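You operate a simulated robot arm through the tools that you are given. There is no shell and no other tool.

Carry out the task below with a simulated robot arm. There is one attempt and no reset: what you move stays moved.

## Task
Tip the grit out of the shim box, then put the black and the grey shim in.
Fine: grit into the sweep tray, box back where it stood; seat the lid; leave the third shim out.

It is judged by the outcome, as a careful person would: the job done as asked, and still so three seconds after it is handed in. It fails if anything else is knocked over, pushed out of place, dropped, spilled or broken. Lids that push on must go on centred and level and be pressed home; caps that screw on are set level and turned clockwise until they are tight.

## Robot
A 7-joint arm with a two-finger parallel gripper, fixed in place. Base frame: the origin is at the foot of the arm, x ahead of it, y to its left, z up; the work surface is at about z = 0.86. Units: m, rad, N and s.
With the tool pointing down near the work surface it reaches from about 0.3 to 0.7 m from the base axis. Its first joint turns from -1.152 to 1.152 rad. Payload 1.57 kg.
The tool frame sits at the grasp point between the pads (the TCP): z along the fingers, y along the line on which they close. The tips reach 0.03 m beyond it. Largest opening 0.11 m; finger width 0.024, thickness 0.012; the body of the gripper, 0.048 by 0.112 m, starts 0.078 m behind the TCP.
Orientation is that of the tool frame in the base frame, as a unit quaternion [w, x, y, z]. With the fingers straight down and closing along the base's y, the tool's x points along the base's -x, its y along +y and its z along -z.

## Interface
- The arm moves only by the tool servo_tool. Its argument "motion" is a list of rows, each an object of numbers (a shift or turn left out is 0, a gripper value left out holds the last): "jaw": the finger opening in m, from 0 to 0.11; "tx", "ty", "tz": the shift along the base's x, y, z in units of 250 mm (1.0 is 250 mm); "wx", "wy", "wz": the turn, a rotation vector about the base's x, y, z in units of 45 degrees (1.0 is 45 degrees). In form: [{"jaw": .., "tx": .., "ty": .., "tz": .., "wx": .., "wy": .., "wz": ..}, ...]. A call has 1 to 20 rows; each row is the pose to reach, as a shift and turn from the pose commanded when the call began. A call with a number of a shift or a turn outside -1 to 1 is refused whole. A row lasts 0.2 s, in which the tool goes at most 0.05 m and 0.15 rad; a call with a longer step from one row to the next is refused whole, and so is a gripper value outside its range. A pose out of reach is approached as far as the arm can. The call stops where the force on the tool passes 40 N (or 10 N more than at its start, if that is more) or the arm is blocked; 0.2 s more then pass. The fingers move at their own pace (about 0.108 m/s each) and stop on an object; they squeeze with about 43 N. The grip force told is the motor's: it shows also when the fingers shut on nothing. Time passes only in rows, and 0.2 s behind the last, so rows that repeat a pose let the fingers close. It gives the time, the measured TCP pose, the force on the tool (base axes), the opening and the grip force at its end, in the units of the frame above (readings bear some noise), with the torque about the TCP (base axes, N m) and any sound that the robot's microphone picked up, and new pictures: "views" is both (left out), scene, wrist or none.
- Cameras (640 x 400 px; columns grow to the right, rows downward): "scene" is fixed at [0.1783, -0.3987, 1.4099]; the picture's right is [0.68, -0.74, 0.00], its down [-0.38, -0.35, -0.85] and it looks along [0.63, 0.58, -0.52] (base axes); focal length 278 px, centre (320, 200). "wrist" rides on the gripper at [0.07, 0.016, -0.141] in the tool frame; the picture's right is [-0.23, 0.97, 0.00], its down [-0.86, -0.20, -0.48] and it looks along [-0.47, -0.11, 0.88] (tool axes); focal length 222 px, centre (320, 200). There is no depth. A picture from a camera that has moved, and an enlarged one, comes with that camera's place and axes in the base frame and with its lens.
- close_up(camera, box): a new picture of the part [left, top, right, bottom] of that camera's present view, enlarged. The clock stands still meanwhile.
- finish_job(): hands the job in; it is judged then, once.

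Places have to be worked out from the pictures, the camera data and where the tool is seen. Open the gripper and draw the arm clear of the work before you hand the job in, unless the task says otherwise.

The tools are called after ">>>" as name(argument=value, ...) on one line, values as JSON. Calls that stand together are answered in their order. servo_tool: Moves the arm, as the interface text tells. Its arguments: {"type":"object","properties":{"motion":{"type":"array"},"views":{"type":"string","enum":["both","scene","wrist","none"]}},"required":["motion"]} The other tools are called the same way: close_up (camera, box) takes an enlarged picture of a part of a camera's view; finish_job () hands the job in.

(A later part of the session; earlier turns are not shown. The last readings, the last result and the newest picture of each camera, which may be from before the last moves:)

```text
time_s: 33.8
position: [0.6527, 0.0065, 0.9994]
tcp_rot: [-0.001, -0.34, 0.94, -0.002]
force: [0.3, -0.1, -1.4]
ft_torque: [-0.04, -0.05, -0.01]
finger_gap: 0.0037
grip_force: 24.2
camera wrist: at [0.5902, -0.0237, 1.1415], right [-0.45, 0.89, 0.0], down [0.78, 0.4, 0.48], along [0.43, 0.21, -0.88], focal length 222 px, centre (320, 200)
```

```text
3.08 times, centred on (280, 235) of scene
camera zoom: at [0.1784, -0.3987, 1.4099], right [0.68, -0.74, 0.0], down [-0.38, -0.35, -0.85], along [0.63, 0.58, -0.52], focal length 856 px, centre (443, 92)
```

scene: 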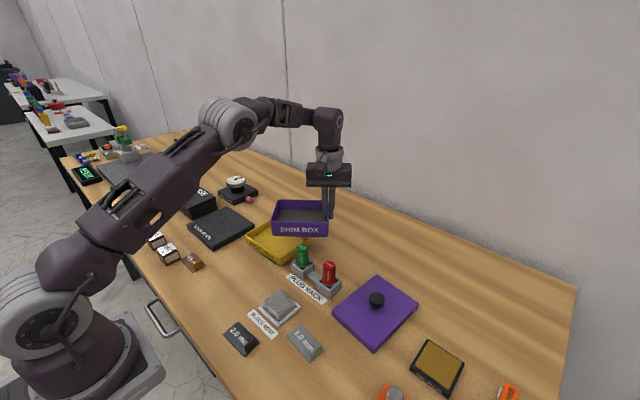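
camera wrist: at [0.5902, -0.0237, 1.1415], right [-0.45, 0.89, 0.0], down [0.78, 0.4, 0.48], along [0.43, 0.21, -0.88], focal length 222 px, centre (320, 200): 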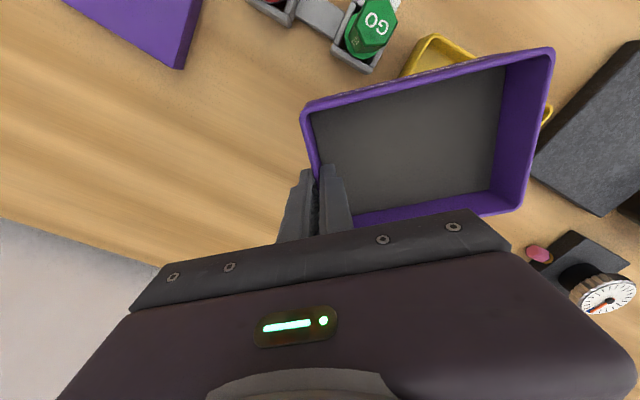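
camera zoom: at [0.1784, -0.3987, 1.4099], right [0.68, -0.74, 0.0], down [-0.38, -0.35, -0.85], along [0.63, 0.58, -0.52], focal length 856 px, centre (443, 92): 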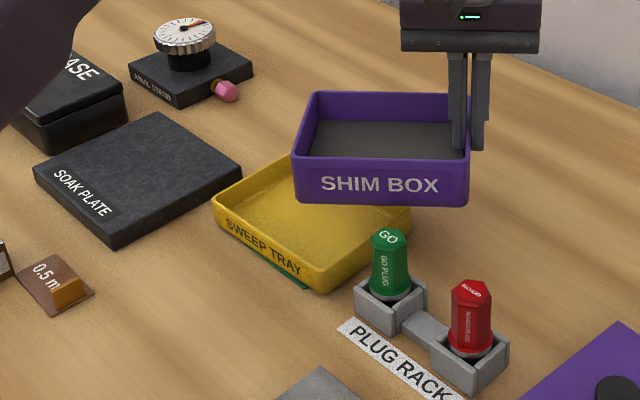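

The box's free end is over the tray centre. I begin tipping slowly to 45°, pivoting about the free lip so it stays over the tray.

>>> servo_tool(motion=[{"wx": -0.0768, "wy": -0.064, "tx": -0.001, "ty": 0.001, "tz": 0.034}, {"wx": -0.1536, "wy": -0.128, "tx": -0.004, "ty": 0.006, "tz": 0.067}, {"wx": -0.2304, "wy": -0.192, "tx": -0.01, "ty": 0.012, "tz": 0.099}, {"wx": -0.3072, "wy": -0.256, "tx": -0.018, "ty": 0.022, "tz": 0.131}, {"wx": -0.384, "wy": -0.32, "tx": -0.028, "ty": 0.034, "tz": 0.162}, {"wx": -0.4608, "wy": -0.384, "tx": -0.04, "ty": 0.048, "tz": 0.187}, {"wx": -0.5376, "wy": -0.448, "tx": -0.055, "ty": 0.066, "tz": 0.211}, {"wx": -0.6144, "wy": -0.512, "tx": -0.071, "ty": 0.085, "tz": 0.233}, {"wx": -0.6912, "wy": -0.576, "tx": -0.089, "ty": 0.107, "tz": 0.253}, {"wx": -0.768, "wy": -0.64, "tx": -0.109, "ty": 0.13, "tz": 0.27}], views="both")

>>> close_up(camera="scene", box=[210, 160, 350, 290])

```text
time_s: 36.0
position: [0.6255, 0.0396, 1.0682]
tcp_rot: [0.128, -0.314, 0.868, -0.362]
force: [-0.7, 0.1, -1.4]
ft_torque: [-0.02, -0.02, -0.01]
finger_gap: 0.0034
grip_force: 24.6
camera wrist: at [0.5013, 0.0814, 1.1568], right [-0.27, 0.67, -0.69], down [0.53, 0.7, 0.48], along [0.8, -0.24, -0.54], focal length 222 px, centre (320, 200)
```

scene: 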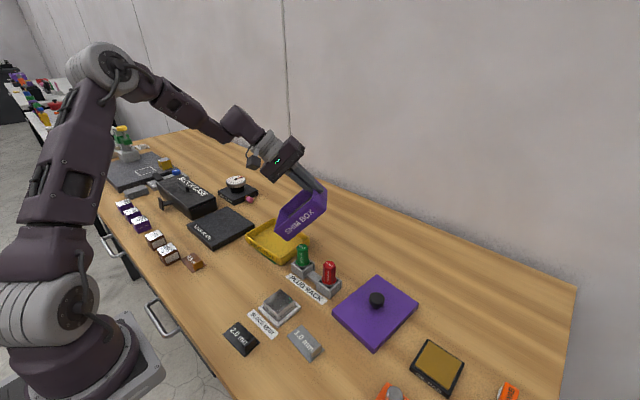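
wrist: 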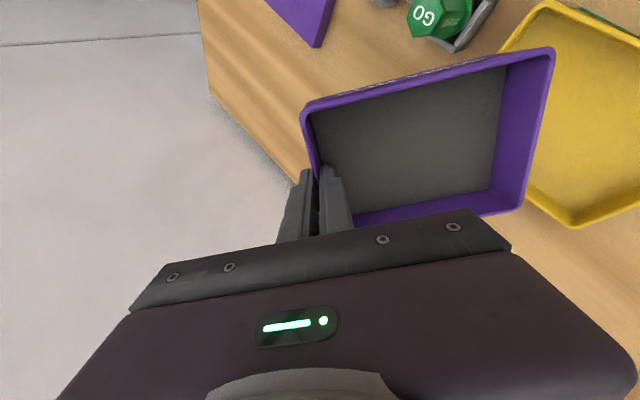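

```text
3.08 times, centred on (280, 225) of scene
camera zoom: at [0.1783, -0.3987, 1.4099], right [0.68, -0.74, 0.0], down [-0.38, -0.35, -0.85], along [0.63, 0.58, -0.52], focal length 856 px, centre (443, 123)
```

zoom: 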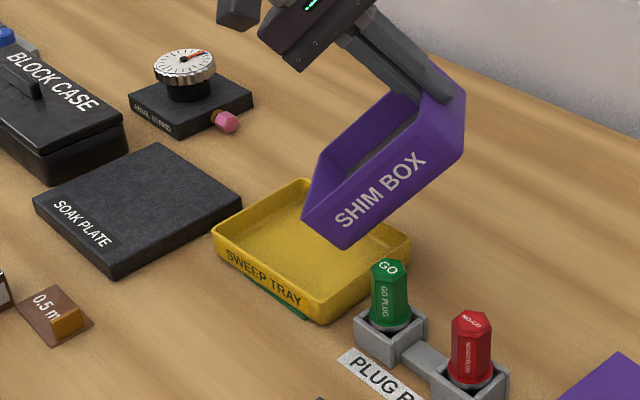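

The grit has not moved at 45°; the lip is nicely over the tray. I continue slowly toward 90°.

>>> servo_tool(motion=[{"wx": -0.0768, "wy": -0.064, "tx": -0.021, "ty": 0.025, "tz": 0.019}, {"wx": -0.1536, "wy": -0.128, "tx": -0.044, "ty": 0.052, "tz": 0.035}, {"wx": -0.2304, "wy": -0.192, "tx": -0.068, "ty": 0.082, "tz": 0.048}, {"wx": -0.3072, "wy": -0.256, "tx": -0.094, "ty": 0.112, "tz": 0.059}, {"wx": -0.384, "wy": -0.32, "tx": -0.12, "ty": 0.144, "tz": 0.066}, {"wx": -0.4608, "wy": -0.384, "tx": -0.148, "ty": 0.177, "tz": 0.074}, {"wx": -0.5376, "wy": -0.448, "tx": -0.176, "ty": 0.21, "tz": 0.078}, {"wx": -0.6144, "wy": -0.512, "tx": -0.204, "ty": 0.245, "tz": 0.079}, {"wx": -0.6912, "wy": -0.576, "tx": -0.233, "ty": 0.28, "tz": 0.076}, {"wx": -0.768, "wy": -0.64, "tx": -0.262, "ty": 0.314, "tz": 0.07}], views="both")

>>> close_up(camera="scene", box=[210, 140, 350, 280])

```text
time_s: 38.2
position: [0.5611, 0.1181, 1.0844]
tcp_rot: [-0.238, 0.239, -0.665, 0.666]
force: [0.0, 0.1, -0.9]
ft_torque: [0.04, 0.01, -0.03]
finger_gap: 0.0034
grip_force: 24.7
camera wrist: at [0.4172, 0.1832, 1.0689], right [0.18, 0.14, -0.97], down [0.35, 0.91, 0.2], along [0.92, -0.38, 0.11], focal length 222 px, centre (320, 200)
```

scene: 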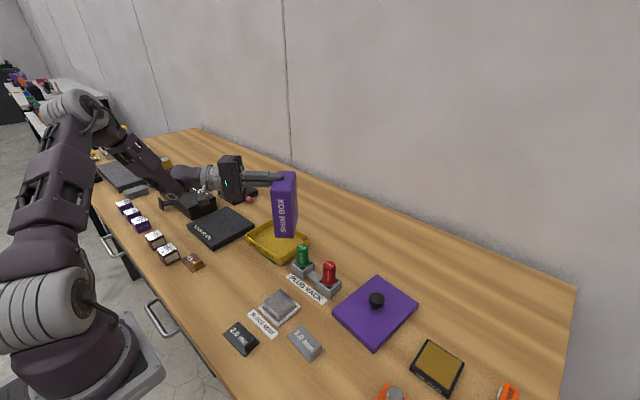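
wrist: 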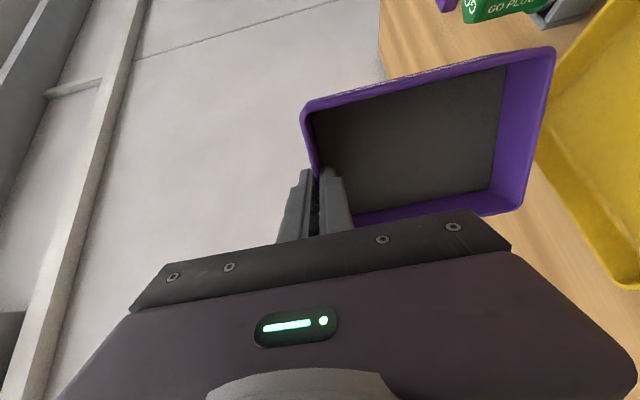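

```text
2.86 times, centred on (280, 210) of scene
camera zoom: at [0.1783, -0.3987, 1.4099], right [0.68, -0.74, 0.0], down [-0.38, -0.35, -0.85], along [0.63, 0.58, -0.52], focal length 794 px, centre (434, 171)
```

zoom: 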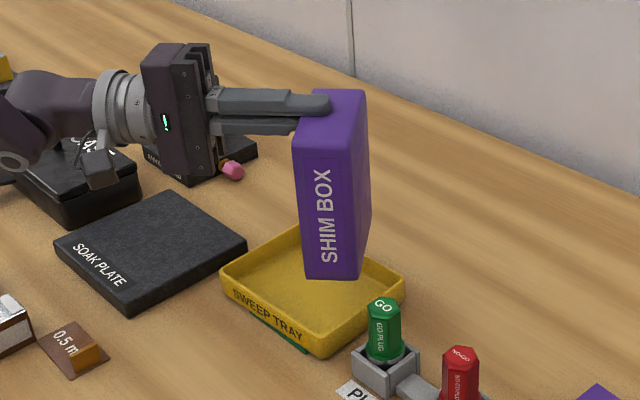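

The grit layer still clings at 90°. I keep tipping slowly past horizontal to about 112°, the lip staying over the tray.

>>> servo_tool(motion=[{"wx": -0.0768, "wy": -0.064, "tx": -0.029, "ty": 0.035, "tz": -0.006}, {"wx": -0.1536, "wy": -0.128, "tx": -0.058, "ty": 0.07, "tz": -0.015}, {"wx": -0.2304, "wy": -0.192, "tx": -0.087, "ty": 0.104, "tz": -0.028}, {"wx": -0.3072, "wy": -0.256, "tx": -0.115, "ty": 0.138, "tz": -0.044}, {"wx": -0.384, "wy": -0.32, "tx": -0.142, "ty": 0.17, "tz": -0.064}, {"wx": -0.384, "wy": -0.32, "tx": -0.142, "ty": 0.17, "tz": -0.064}], views="both")

>>> close_up(camera="scene", box=[210, 140, 350, 280])

```text
time_s: 39.6
position: [0.5239, 0.1619, 1.0689]
tcp_rot: [-0.281, 0.187, -0.523, 0.783]
force: [0.2, 0.7, -1.4]
ft_torque: [0.07, 0.07, -0.02]
finger_gap: 0.0036
grip_force: 25.0
camera wrist: at [0.392, 0.2126, 1.0], right [0.41, -0.14, -0.9], down [0.33, 0.94, 0.0], along [0.85, -0.3, 0.44], focal length 222 px, centre (320, 200)
```

scene: 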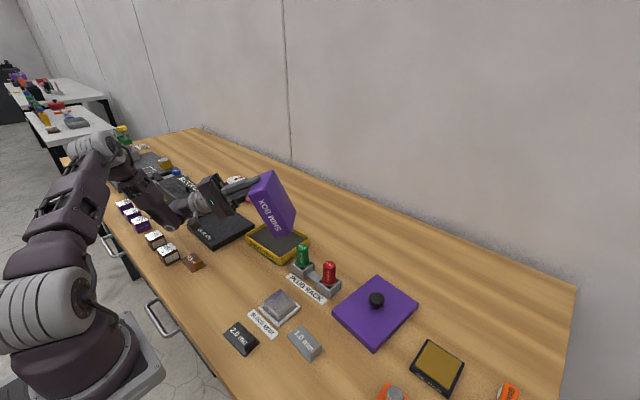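
wrist: 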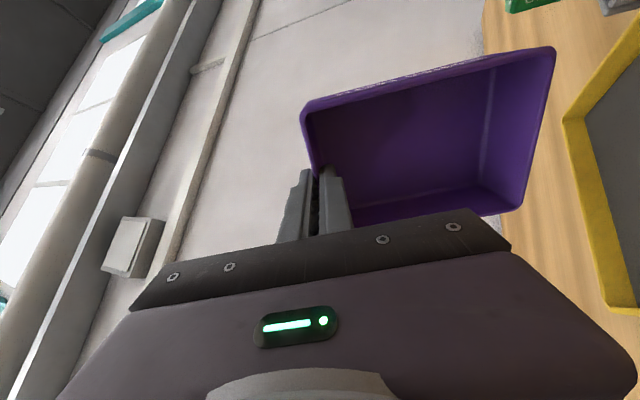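

```text
2.86 times, centred on (280, 210) of scene
camera zoom: at [0.1783, -0.3987, 1.4099], right [0.68, -0.74, 0.0], down [-0.38, -0.35, -0.85], along [0.63, 0.58, -0.52], focal length 794 px, centre (434, 171)
```

zoom: 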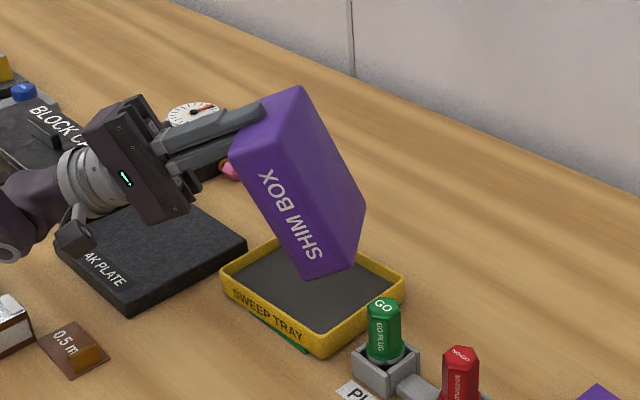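

The grit has fallen into the sweep tray and the box interior shows plain purple. I check both the box and the tray surroundings closely for leftovers.

>>> servo_tool(motion=[{"tz": 0.0}, {"tz": 0.0}, {"tz": 0.0}, {"tz": 0.0}, {"tz": 0.0}], views="none")

>>> close_up(camera="wrist", box=[290, 30, 570, 230])

>>> close_up(camera="scene", box=[235, 195, 325, 275])

```text
time_s: 40.8
position: [0.524, 0.1601, 1.0677]
tcp_rot: [-0.281, 0.187, -0.522, 0.783]
force: [-0.3, -0.2, -1.7]
ft_torque: [0.05, 0.08, -0.01]
finger_gap: 0.0035
grip_force: 24.5
```

```text
2.00 times, centred on (430, 130) of wrist
camera zoom: at [0.3921, 0.2125, 1.0002], right [0.41, -0.14, -0.9], down [0.33, 0.94, 0.0], along [0.85, -0.3, 0.44], focal length 444 px, centre (100, 340)
```

zoom: 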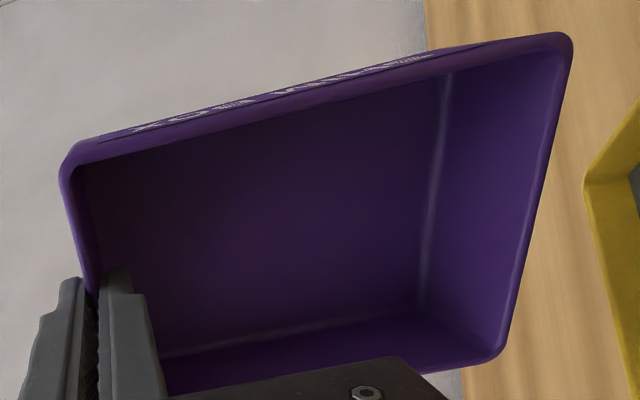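

```text
5.00 times, centred on (280, 235) of scene
camera zoom: at [0.1783, -0.3987, 1.4099], right [0.68, -0.74, 0.0], down [-0.38, -0.35, -0.85], along [0.63, 0.58, -0.52], focal length 1390 px, centre (520, 25)
```

zoom: 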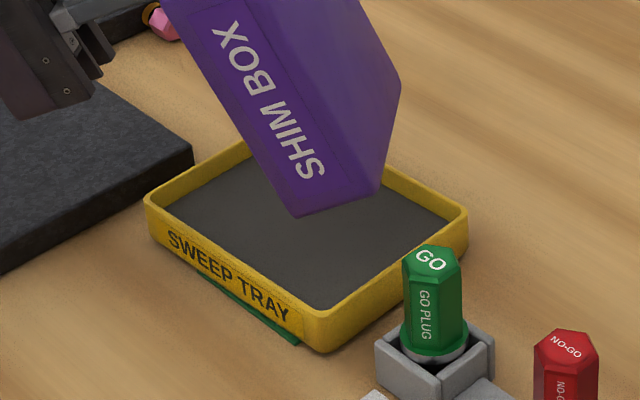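

The box is clean and all grit lies in the tray with none outside. I retrace the tip back to level.

>>> servo_tool(motion=[{"wx": 0.096, "wy": 0.08, "tx": 0.036, "ty": -0.043, "tz": 0.02}, {"wx": 0.192, "wy": 0.16, "tx": 0.071, "ty": -0.085, "tz": 0.04}, {"wx": 0.288, "wy": 0.24, "tx": 0.107, "ty": -0.128, "tz": 0.055}, {"wx": 0.384, "wy": 0.32, "tx": 0.142, "ty": -0.17, "tz": 0.064}], views="none")

>>> servo_tool(motion=[{"wx": 0.128, "wy": 0.1067, "tx": 0.048, "ty": -0.058, "tz": 0.004}, {"wx": 0.256, "wy": 0.2133, "tx": 0.096, "ty": -0.115, "tz": 0.008}, {"wx": 0.384, "wy": 0.32, "tx": 0.142, "ty": -0.17, "tz": -0.004}, {"wx": 0.512, "wy": 0.4267, "tx": 0.186, "ty": -0.223, "tz": -0.016}, {"wx": 0.64, "wy": 0.5333, "tx": 0.226, "ty": -0.271, "tz": -0.042}, {"wx": 0.768, "wy": 0.64, "tx": 0.262, "ty": -0.314, "tz": -0.07}], views="none")

>>> servo_tool(motion=[{"wx": 0.128, "wy": 0.1067, "tx": 0.032, "ty": -0.039, "tz": -0.03}, {"wx": 0.256, "wy": 0.2133, "tx": 0.059, "ty": -0.072, "tz": -0.07}, {"wx": 0.384, "wy": 0.32, "tx": 0.08, "ty": -0.097, "tz": -0.108}, {"wx": 0.512, "wy": 0.4267, "tx": 0.096, "ty": -0.116, "tz": -0.16}, {"wx": 0.64, "wy": 0.5333, "tx": 0.106, "ty": -0.127, "tz": -0.2}, {"wx": 0.768, "wy": 0.64, "tx": 0.109, "ty": -0.131, "tz": -0.2}], views="both")

```text
time_s: 41.8
position: [0.5598, 0.1172, 1.0856]
tcp_rot: [-0.24, 0.24, -0.665, 0.666]
force: [-0.7, 0.2, -0.5]
ft_torque: [0.06, 0.03, -0.03]
finger_gap: 0.0037
grip_force: 24.6
```

```text
time_s: 43.2
position: [0.6233, 0.0406, 1.0667]
tcp_rot: [0.129, -0.315, 0.868, -0.36]
force: [0.7, 0.7, -2.0]
ft_torque: [0.02, -0.01, -0.04]
finger_gap: 0.0037
grip_force: 24.5
```

```text
time_s: 44.6
position: [0.6509, 0.0066, 1.0166]
tcp_rot: [-0.002, -0.342, 0.94, 0.0]
force: [-0.3, -0.7, -0.8]
ft_torque: [-0.08, -0.09, 0.03]
finger_gap: 0.0035
grip_force: 24.3
camera wrist: at [0.5897, -0.0249, 1.1592], right [-0.45, 0.89, 0.0], down [0.79, 0.4, 0.47], along [0.42, 0.21, -0.88], focal length 222 px, centre (320, 200)
```

scene: 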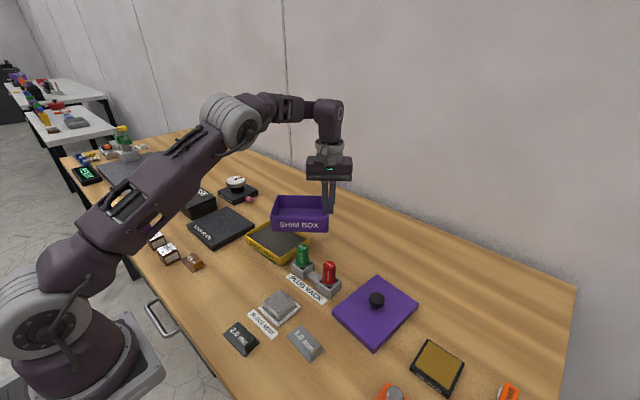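
wrist: 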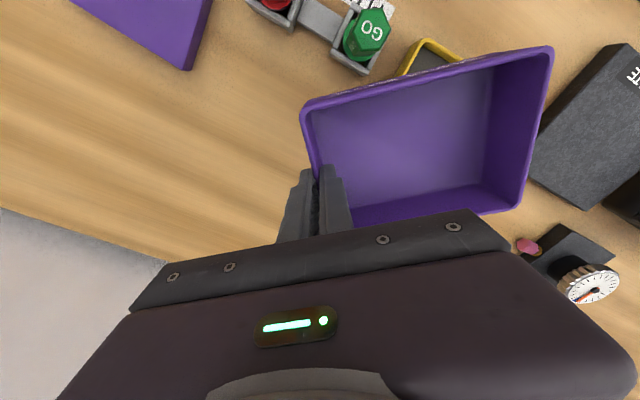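

The box sits unchanged in the grip and level. I bring it back along the carry path toward its original spot, first raised a little.

>>> servo_tool(motion=[{"tz": 0.1}, {"tz": 0.15, "tx": -0.12, "ty": 0.013, "wz": -0.1}, {"tz": 0.15, "tx": -0.24, "ty": 0.026, "wz": -0.2}, {"tz": 0.15, "tx": -0.36, "ty": 0.04, "wz": -0.3}, {"tz": 0.15, "tx": -0.48, "ty": 0.053, "wz": -0.4}, {"tz": 0.15, "tx": -0.604, "ty": 0.066, "wz": -0.496}], views="none")

>>> servo_tool(motion=[{"tx": -0.11, "wz": -0.125}, {"tx": -0.22, "wz": -0.25}, {"tx": -0.33, "wz": -0.375}, {"tx": -0.44, "ty": 0.001, "wz": -0.5}, {"tx": -0.44, "ty": 0.001, "wz": -0.5, "tz": -0.12}, {"tx": -0.44, "ty": 0.001, "wz": -0.5, "tz": -0.24}, {"tx": -0.44, "ty": 0.001, "wz": -0.5, "tz": -0.36}, {"tx": -0.44, "ty": 0.001, "wz": -0.5, "tz": -0.44}, {"tx": -0.44, "ty": 0.001, "wz": -0.5, "tz": -0.44}], views="both")

```text
time_s: 46.0
position: [0.5015, 0.0231, 1.0541]
tcp_rot: [-0.002, -0.152, 0.988, -0.002]
force: [0.0, -0.9, -1.4]
ft_torque: [-0.1, -0.05, 0.03]
finger_gap: 0.0036
grip_force: 24.3
```

```text
time_s: 48.0
position: [0.3895, 0.0235, 0.9442]
tcp_rot: [-0.003, 0.043, 0.999, -0.001]
force: [0.5, 0.4, -1.2]
ft_torque: [-0.1, -0.01, 0.01]
finger_gap: 0.0037
grip_force: 24.3
camera wrist: at [0.3239, 0.0456, 1.0865], right [0.31, 0.95, 0.0], down [0.84, -0.27, 0.48], along [0.45, -0.15, -0.88], focal length 222 px, centre (320, 200)
```

scene: 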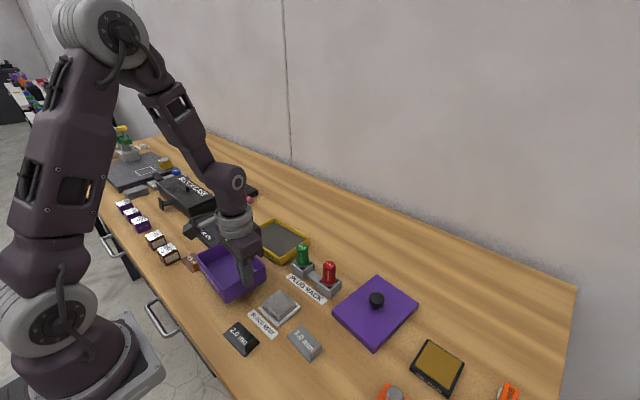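
wrist: 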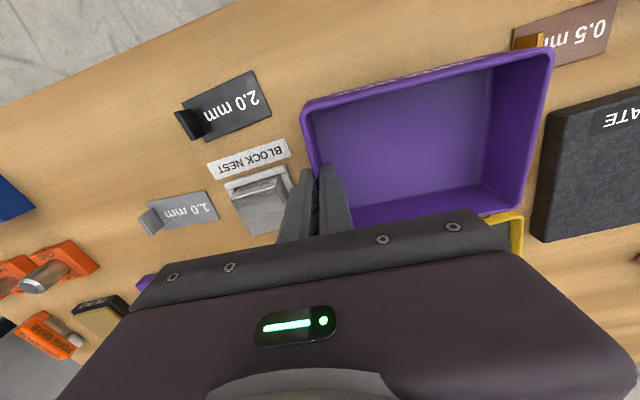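

The pose matches the lift pose to within 1 mm. I correct that and lower the box slowly onto the table.

>>> servo_tool(motion=[{"tx": 0.0025, "ty": 0.0025, "tz": -0.03}, {"tx": 0.0025, "ty": 0.0025, "tz": -0.06}, {"tx": 0.0025, "ty": 0.0025, "tz": -0.085}, {"tx": 0.0025, "ty": 0.0025, "tz": -0.1}, {"tx": 0.0025, "ty": 0.0025, "tz": -0.11}, {"tx": 0.0025, "ty": 0.0025, "tz": -0.117}, {"tx": 0.0025, "ty": 0.0025, "tz": -0.117}], views="both")

```text
time_s: 49.6
position: [0.3918, 0.024, 0.9157]
tcp_rot: [-0.001, 0.043, 0.999, -0.001]
force: [-2.3, -1.7, 11.7]
ft_torque: [-0.02, -0.57, -0.01]
finger_gap: 0.0036
grip_force: 23.9
camera wrist: at [0.3252, 0.0468, 1.0583], right [0.31, 0.95, 0.0], down [0.84, -0.27, 0.48], along [0.45, -0.15, -0.88], focal length 222 px, centre (320, 200)
```

scene: 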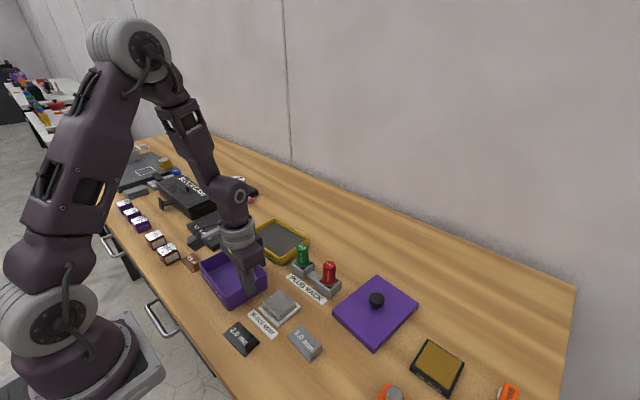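
wrist: 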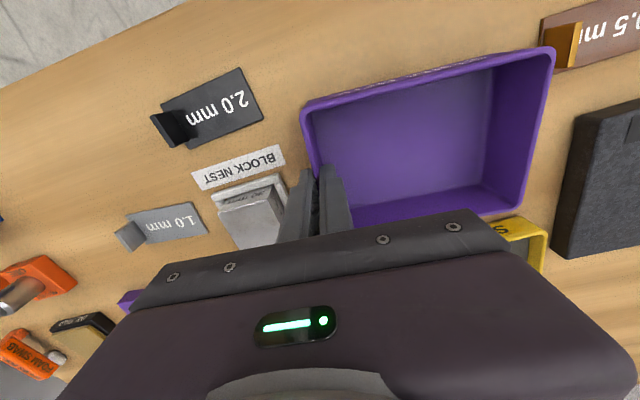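

The box is down on the table (11.7 N contact). I ease up half a millimetre and open the jaw, then rise clear.

>>> servo_tool(motion=[{"tz": 0.003}, {"jaw": 0.01, "tz": 0.003}, {"jaw": 0.022, "tz": 0.003}, {"jaw": 0.022, "tz": 0.003}, {"tz": 0.05}, {"tz": 0.12}, {"tz": 0.22}, {"tz": 0.32}], views="both")

>>> close_up(camera="scene", box=[190, 238, 280, 314])

```text
time_s: 51.4
position: [0.3913, 0.0239, 0.9951]
tcp_rot: [-0.003, 0.043, 0.999, -0.001]
force: [0.2, 0.8, 0.6]
ft_torque: [0.02, 0.03, -0.01]
finger_gap: 0.022
grip_force: 0.0
camera wrist: at [0.325, 0.0469, 1.1379], right [0.31, 0.95, 0.0], down [0.84, -0.27, 0.47], along [0.45, -0.15, -0.88], focal length 222 px, centre (320, 200)
```

scene: 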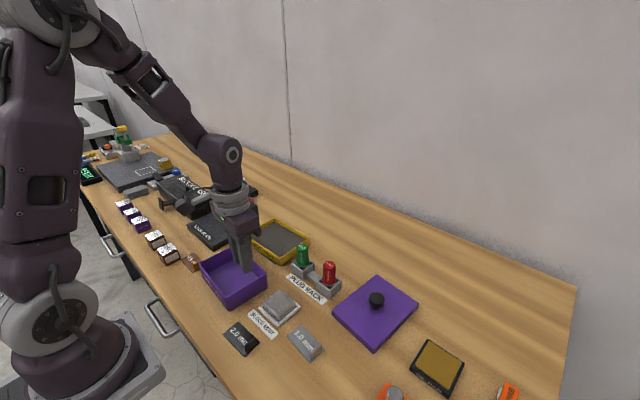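
wrist: 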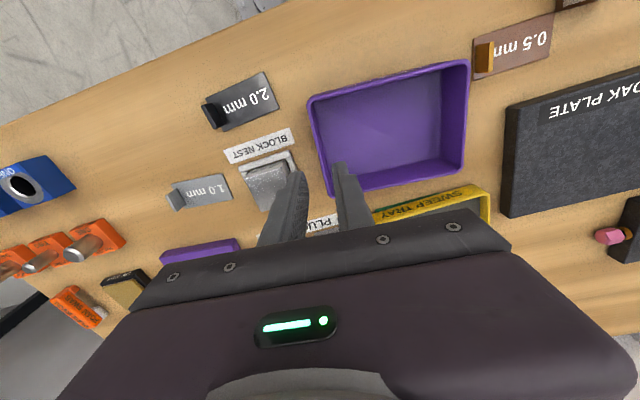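

```text
5.26 times, centred on (235, 276) of scene
camera zoom: at [0.1783, -0.3987, 1.4099], right [0.68, -0.74, 0.0], down [-0.38, -0.35, -0.85], along [0.63, 0.58, -0.52], focal length 1464 px, centre (767, -200)
```

zoom: 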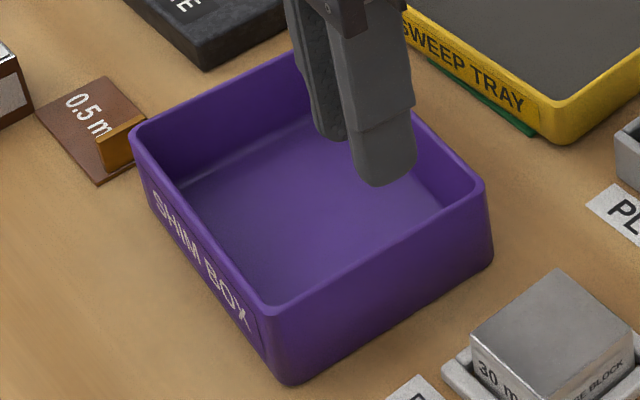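

The box is back in exactly its old outline, empty. Next the black 2.0 mm shim: I move above its upright tab, estimated near (0.322, −0.073).

>>> servo_tool(motion=[{"jaw": 0.04, "tx": -0.05, "ty": -0.08, "wz": 0.03}, {"tx": -0.11, "ty": -0.16, "wz": 0.06}, {"tx": -0.17, "ty": -0.24, "wz": 0.09}, {"tx": -0.23, "ty": -0.32, "wz": 0.11}, {"tx": -0.277, "ty": -0.388, "wz": 0.11}, {"tx": -0.277, "ty": -0.388, "wz": 0.11}], views="both")

>>> close_up(camera="wrist", box=[240, 100, 400, 200])

>>> close_up(camera="scene", box=[190, 290, 290, 360])

```text
time_s: 52.8
position: [0.322, -0.0731, 0.9951]
tcp_rot: [-0.003, -0.001, 1.0, -0.001]
force: [0.0, -0.1, -0.2]
ft_torque: [0.0, -0.02, -0.03]
finger_gap: 0.0401
grip_force: 0.1
camera wrist: at [0.2543, -0.0563, 1.1377], right [0.23, 0.97, 0.0], down [0.86, -0.2, 0.47], along [0.46, -0.11, -0.88], focal length 222 px, centre (320, 200)
```

scene: 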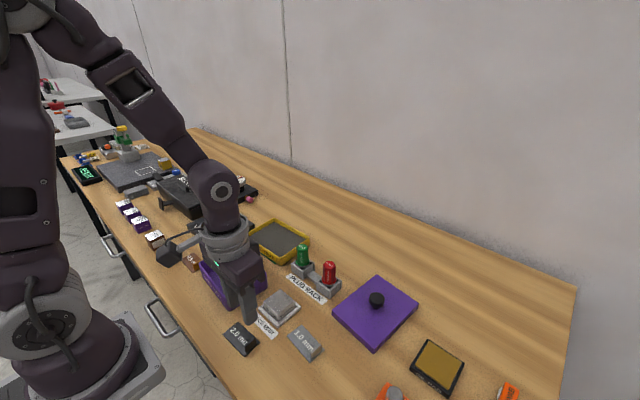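
wrist: 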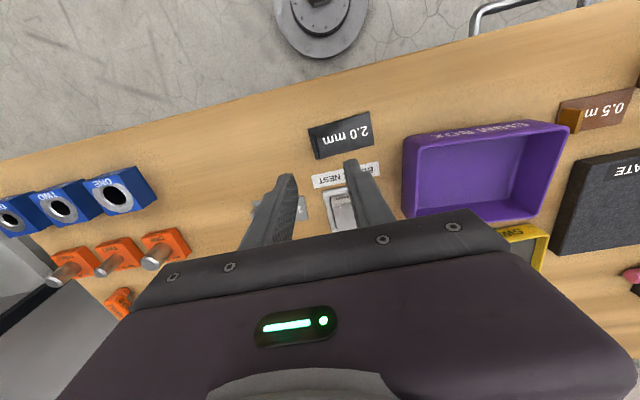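

```text
4.00 times, centred on (320, 150) of wrist
camera zoom: at [0.2543, -0.0563, 1.1377], right [0.23, 0.97, 0.0], down [0.86, -0.2, 0.47], along [0.46, -0.11, -0.88], focal length 888 px, centre (320, 400)
```

zoom: 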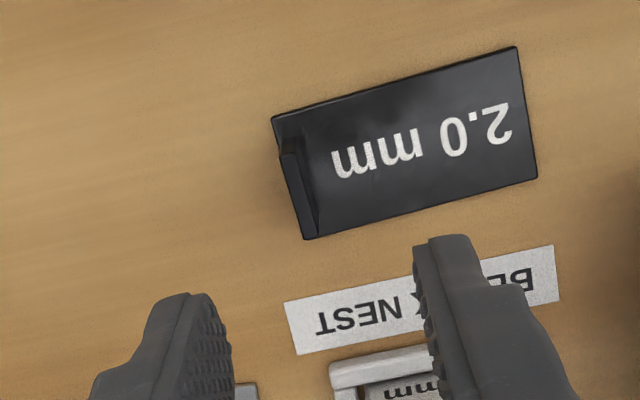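

```text
5.71 times, centred on (240, 325) of scene
camera zoom: at [0.1783, -0.3987, 1.4099], right [0.68, -0.74, 0.0], down [-0.38, -0.35, -0.85], along [0.63, 0.58, -0.52], focal length 1589 px, centre (777, -514)
```

zoom: 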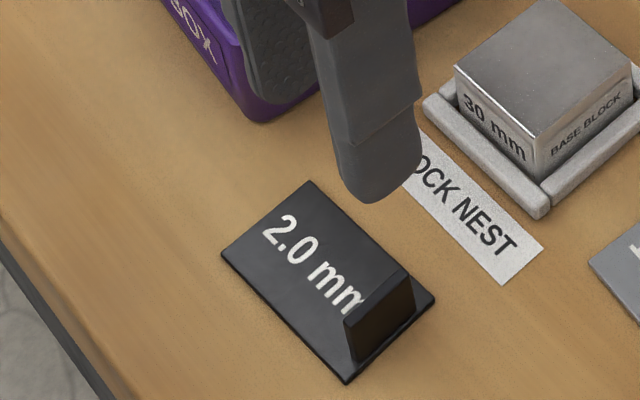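

I enlarge the tab itself from both cameras to fix its place, thickness and height.

>>> close_up(camera="wrist", box=[300, 115, 348, 165])

>>> close_up(camera="scene", box=[236, 330, 276, 360])

>>> close_up(camera="scene", box=[285, 322, 329, 362])

```text
8.00 times, centred on (324, 140) of wrist
camera zoom: at [0.2543, -0.0563, 1.1377], right [0.23, 0.97, 0.0], down [0.86, -0.2, 0.47], along [0.46, -0.11, -0.88], focal length 1777 px, centre (288, 680)
```

zoom: 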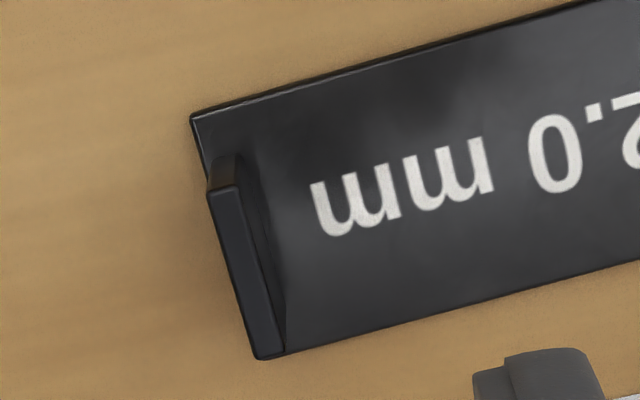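

```text
13.33 times, centred on (256, 345) of scene
camera zoom: at [0.1783, -0.3987, 1.4099], right [0.68, -0.74, 0.0], down [-0.38, -0.35, -0.85], along [0.63, 0.58, -0.52], focal length 3708 px, centre (1173, -1733)
```

zoom: 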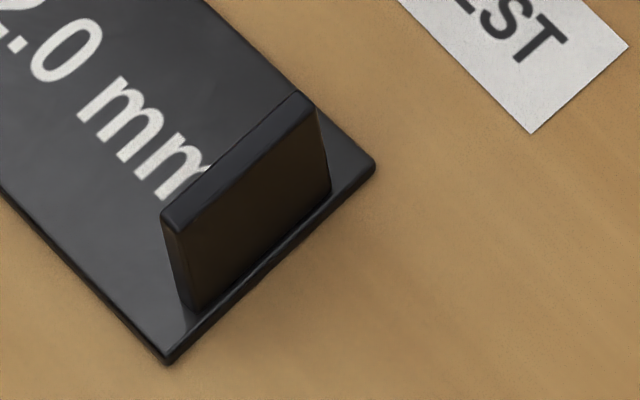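

```text
10.00 times, centred on (307, 342) of scene
camera zoom: at [0.1783, -0.3987, 1.4099], right [0.68, -0.74, 0.0], down [-0.38, -0.35, -0.85], along [0.63, 0.58, -0.52], focal length 2781 px, centre (450, -1220)
```

zoom: 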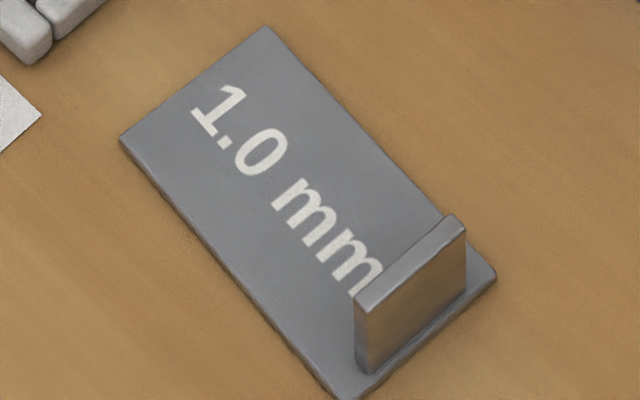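

The tab is about 26 mm wide, 4 mm thick, top near z 0.882, centred about 6 mm further to −y, yawed +2°. I align over it and lower until the tips are just above the tab top.

>>> servo_tool(motion=[{"jaw": 0.03, "ty": -0.025, "wz": 0.05}, {"ty": -0.025, "wz": 0.05, "tz": -0.1}, {"ty": -0.025, "wz": 0.05, "tz": -0.2}, {"ty": -0.025, "wz": 0.05, "tz": -0.26}, {"ty": -0.025, "wz": 0.05, "tz": -0.26}], views="wrist")

>>> close_up(camera="wrist", box=[280, 130, 360, 190])

>>> close_up(camera="scene", box=[210, 300, 290, 360])

```text
time_s: 54.0
position: [0.3245, -0.0803, 0.9311]
tcp_rot: [-0.003, -0.021, 1.0, -0.002]
force: [0.3, -0.1, 0.1]
ft_torque: [0.01, -0.03, 0.03]
finger_gap: 0.0301
grip_force: 0.0
camera wrist: at [0.2542, -0.0656, 1.0727], right [0.19, 0.98, 0.0], down [0.86, -0.16, 0.47], along [0.47, -0.09, -0.88], focal length 222 px, centre (320, 200)
```

wrist: 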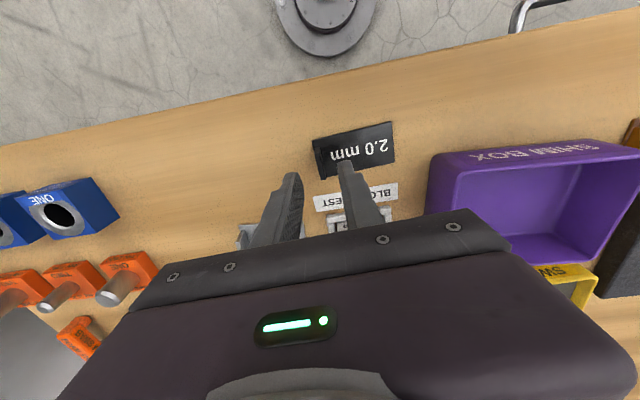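

```text
6.67 times, centred on (320, 160) of wrist
camera zoom: at [0.2542, -0.0656, 1.0727], right [0.19, 0.98, 0.0], down [0.86, -0.16, 0.47], along [0.47, -0.09, -0.88], focal length 1481 px, centre (320, 467)
```

zoom: 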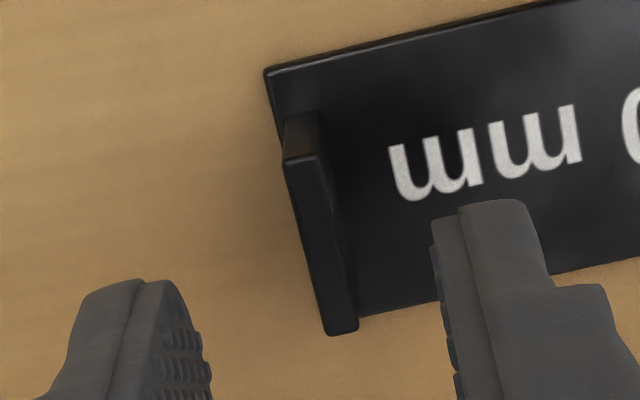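

```text
6.67 times, centred on (250, 330) of scene
camera zoom: at [0.1783, -0.3987, 1.4099], right [0.68, -0.74, 0.0], down [-0.38, -0.35, -0.85], along [0.63, 0.58, -0.52], focal length 1854 px, centre (787, -667)
```

zoom: 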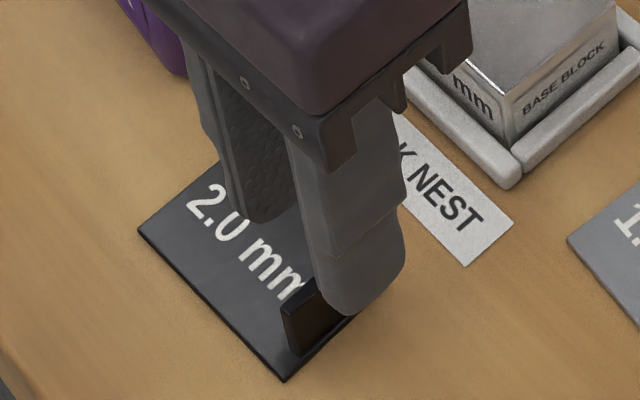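

The tab lies centred between the fingers (about 1 mm off along its width). I descend until the tips are about 6 mm above the plate's level and close on the tab.

>>> servo_tool(motion=[{"tx": -0.005, "tz": -0.05}, {"tx": -0.005, "tz": -0.1}, {"tx": -0.005, "tz": -0.13}, {"tx": -0.005, "tz": -0.13}, {"jaw": 0.0, "tx": -0.005, "tz": -0.13}, {"tx": -0.005, "tz": -0.13}, {"tx": -0.005, "tz": -0.13}], views="both")

>>> close_up(camera="scene", box=[210, 300, 290, 360])

```text
time_s: 55.6
position: [0.3223, -0.0799, 0.8983]
tcp_rot: [-0.002, -0.02, 1.0, -0.001]
force: [-0.3, -0.1, 0.0]
ft_torque: [0.02, 0.01, 0.03]
finger_gap: 0.0041
grip_force: 25.0
camera wrist: at [0.2532, -0.0654, 1.04], right [0.19, 0.98, 0.0], down [0.86, -0.16, 0.47], along [0.47, -0.09, -0.88], focal length 222 px, centre (320, 200)
```

scene: 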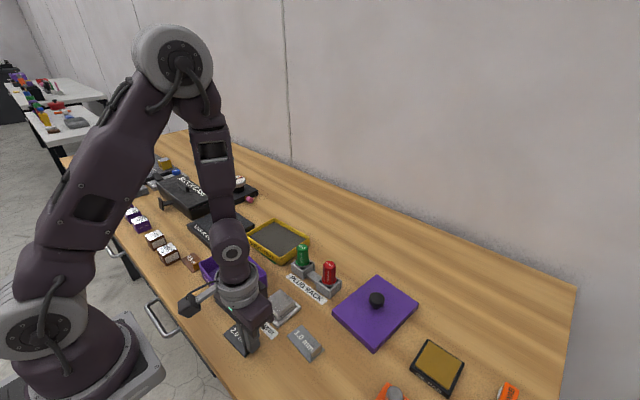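
wrist: 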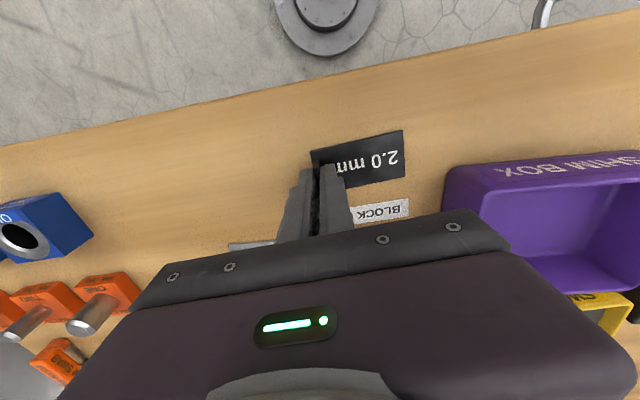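

```text
6.67 times, centred on (250, 330) of scene
camera zoom: at [0.1783, -0.3987, 1.4099], right [0.68, -0.74, 0.0], down [-0.38, -0.35, -0.85], along [0.63, 0.58, -0.52], focal length 1854 px, centre (787, -667)
```

zoom: 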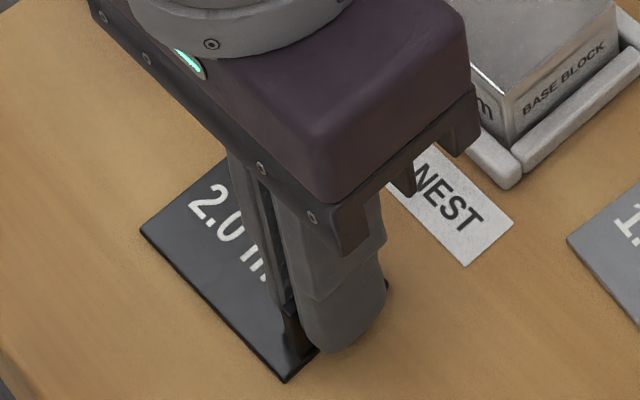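

The tab is held (4.1 mm). I lift straight up and check the plate hangs level.

>>> servo_tool(motion=[{"tz": 0.03}, {"tz": 0.1}, {"tz": 0.2}, {"tz": 0.32}, {"tz": 0.44}, {"tz": 0.44}], views="both")

>>> close_up(camera="scene", box=[200, 230, 310, 340])

```text
time_s: 57.0
position: [0.3211, -0.0798, 1.0079]
tcp_rot: [-0.003, -0.02, 1.0, -0.001]
force: [-0.3, -0.1, -0.7]
ft_torque: [-0.06, -0.01, -0.02]
finger_gap: 0.0043
grip_force: 25.4
camera wrist: at [0.2532, -0.0653, 1.1507], right [0.19, 0.98, 0.0], down [0.86, -0.16, 0.47], along [0.47, -0.09, -0.88], focal length 222 px, centre (320, 200)
```

scene: 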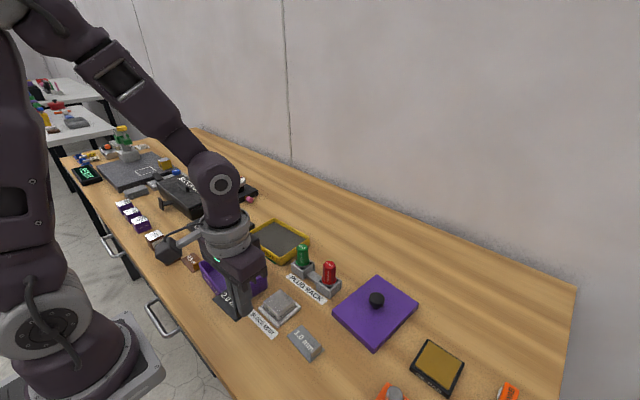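
wrist: 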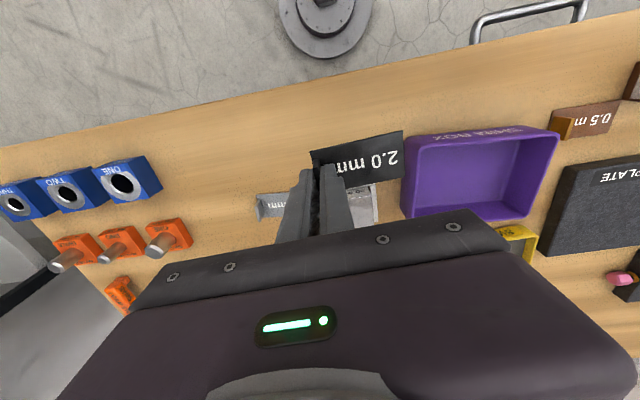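

```text
3.64 times, centred on (255, 285) of scene
camera zoom: at [0.1783, -0.3987, 1.4099], right [0.68, -0.74, 0.0], down [-0.38, -0.35, -0.85], along [0.63, 0.58, -0.52], focal length 1011 px, centre (556, -109)
```

zoom: 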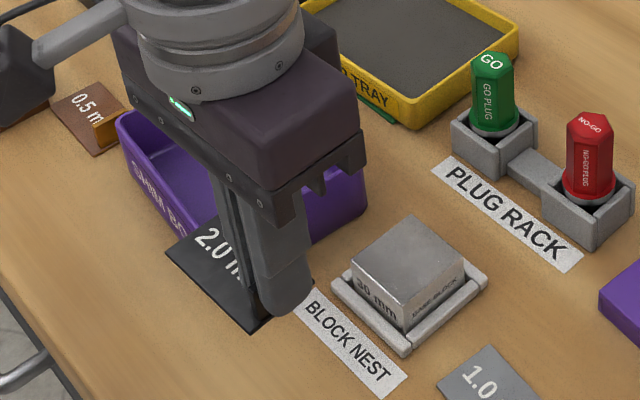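

The shim hangs level. I carry it over the box's near half with the box's yaw, staying at z ≈ 1.01.

>>> servo_tool(motion=[{"tx": 0.035, "ty": 0.11, "wz": -0.03}, {"tx": 0.07, "ty": 0.22, "wz": -0.06}, {"tx": 0.105, "ty": 0.34, "wz": -0.09}, {"tx": 0.14, "ty": 0.46, "wz": -0.12}, {"tx": 0.17, "ty": 0.55, "wz": -0.15}, {"tx": 0.188, "ty": 0.609, "wz": -0.162}, {"tx": 0.188, "ty": 0.609, "wz": -0.162}], views="both")

>>> close_up(camera="wrist", box=[280, 50, 480, 200])

>>> close_up(camera="scene", box=[180, 210, 290, 320])

```text
time_s: 58.6
position: [0.3677, 0.073, 1.0076]
tcp_rot: [-0.003, 0.044, 0.999, -0.001]
force: [-0.4, -0.5, 0.4]
ft_torque: [0.01, 0.02, 0.02]
finger_gap: 0.0042
grip_force: 24.7
camera wrist: at [0.3023, 0.0967, 1.1503], right [0.31, 0.95, 0.0], down [0.84, -0.27, 0.47], along [0.45, -0.15, -0.88], focal length 222 px, centre (320, 200)
```

scene: 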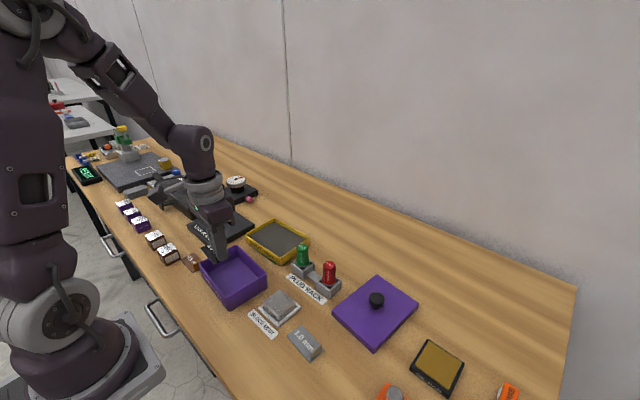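
wrist: 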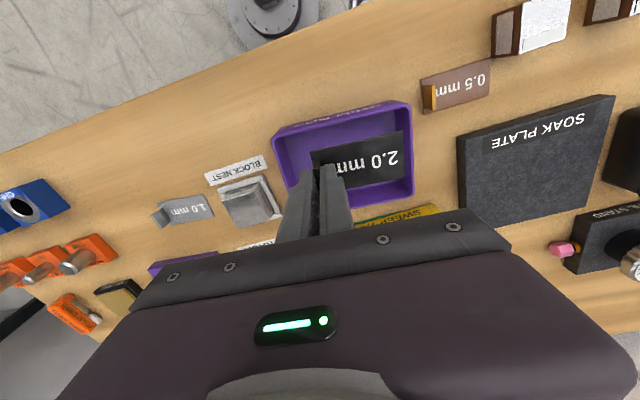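

```text
2.67 times, centred on (380, 125) of wrist
camera zoom: at [0.3023, 0.0967, 1.1503], right [0.31, 0.95, 0.0], down [0.84, -0.27, 0.47], along [0.45, -0.15, -0.88], focal length 592 px, centre (160, 400)
```

zoom: 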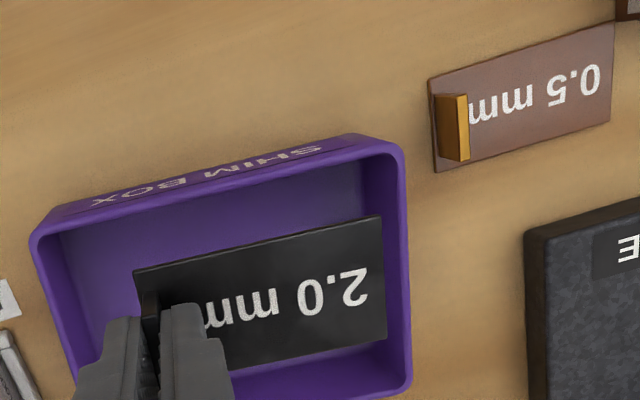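

```text
3.64 times, centred on (235, 265) of scene
camera zoom: at [0.1783, -0.3987, 1.4099], right [0.68, -0.74, 0.0], down [-0.38, -0.35, -0.85], along [0.63, 0.58, -0.52], focal length 1011 px, centre (629, -36)
```

zoom: 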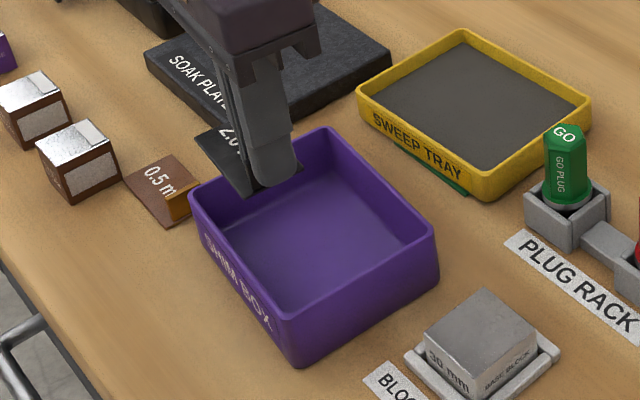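

The plate is aligned over the near half of the box with ~6 mm to the wall. I lower it in, slowing near the floor.

>>> servo_tool(motion=[{"tz": -0.1}, {"tz": -0.2}, {"tz": -0.28}, {"tz": -0.34}, {"tz": -0.37}, {"tz": -0.39}, {"tz": -0.4}, {"tz": -0.405}, {"tz": -0.405}], views="both")

>>> close_up(camera="scene", box=[190, 228, 280, 308])

```text
time_s: 60.6
position: [0.3684, 0.0725, 0.9075]
tcp_rot: [-0.002, 0.044, 0.999, -0.001]
force: [0.3, 0.2, -0.3]
ft_torque: [-0.04, -0.02, -0.04]
finger_gap: 0.0043
grip_force: 25.0
camera wrist: at [0.3027, 0.0958, 1.0491], right [0.31, 0.95, 0.0], down [0.84, -0.27, 0.47], along [0.45, -0.15, -0.88], focal length 222 px, centre (320, 200)
```

scene: 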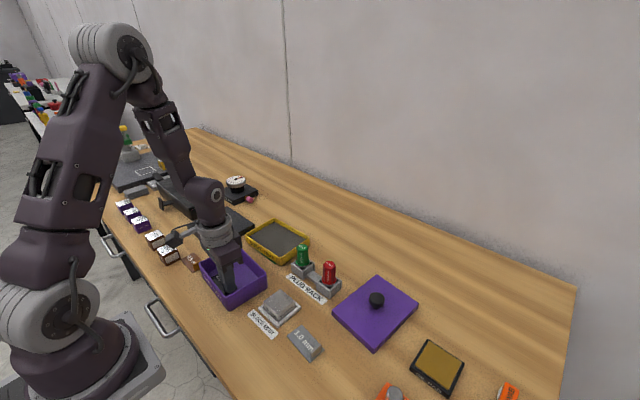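
wrist: 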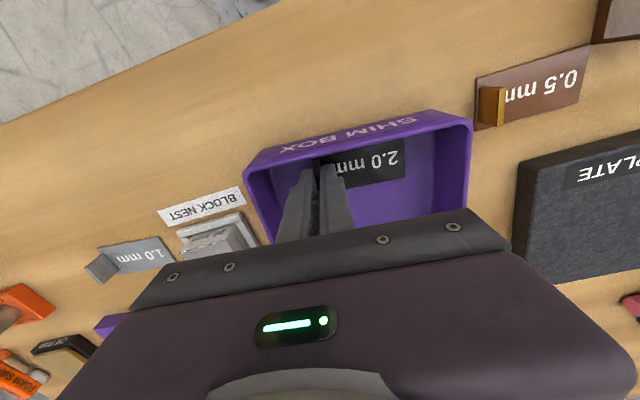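

```text
5.00 times, centred on (235, 268) of scene
camera zoom: at [0.1783, -0.3987, 1.4099], right [0.68, -0.74, 0.0], down [-0.38, -0.35, -0.85], along [0.63, 0.58, -0.52], focal length 1390 px, centre (745, -140)
```

zoom: 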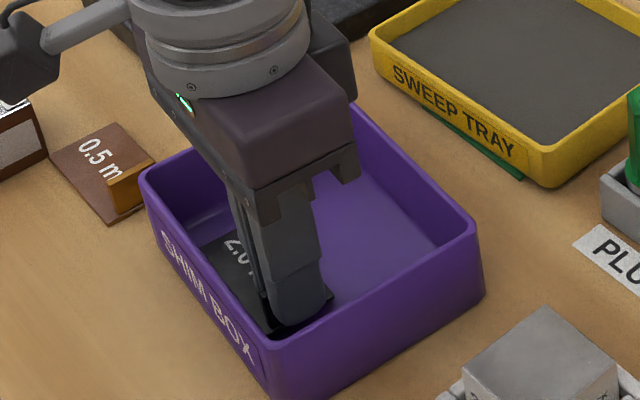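

No contact yet. I step down in millimetre steps to find the floor.

>>> servo_tool(motion=[{"tz": -0.005}, {"tz": -0.01}, {"tz": -0.014}, {"tz": -0.014}], views="none")

>>> servo_tool(motion=[{"tz": -0.003}, {"tz": -0.006}, {"tz": -0.006}], views="none")

```text
time_s: 61.6
position: [0.3696, 0.073, 0.9044]
tcp_rot: [-0.002, 0.044, 0.999, -0.001]
force: [0.6, -0.1, -0.1]
ft_torque: [-0.04, 0.0, 0.0]
finger_gap: 0.0041
grip_force: 24.7
```

```text
time_s: 62.4
position: [0.3685, 0.0738, 0.9021]
tcp_rot: [-0.002, 0.044, 0.999, -0.001]
force: [-0.9, 0.2, 22.3]
ft_torque: [0.06, 0.03, 0.06]
finger_gap: 0.0044
grip_force: 25.0
```

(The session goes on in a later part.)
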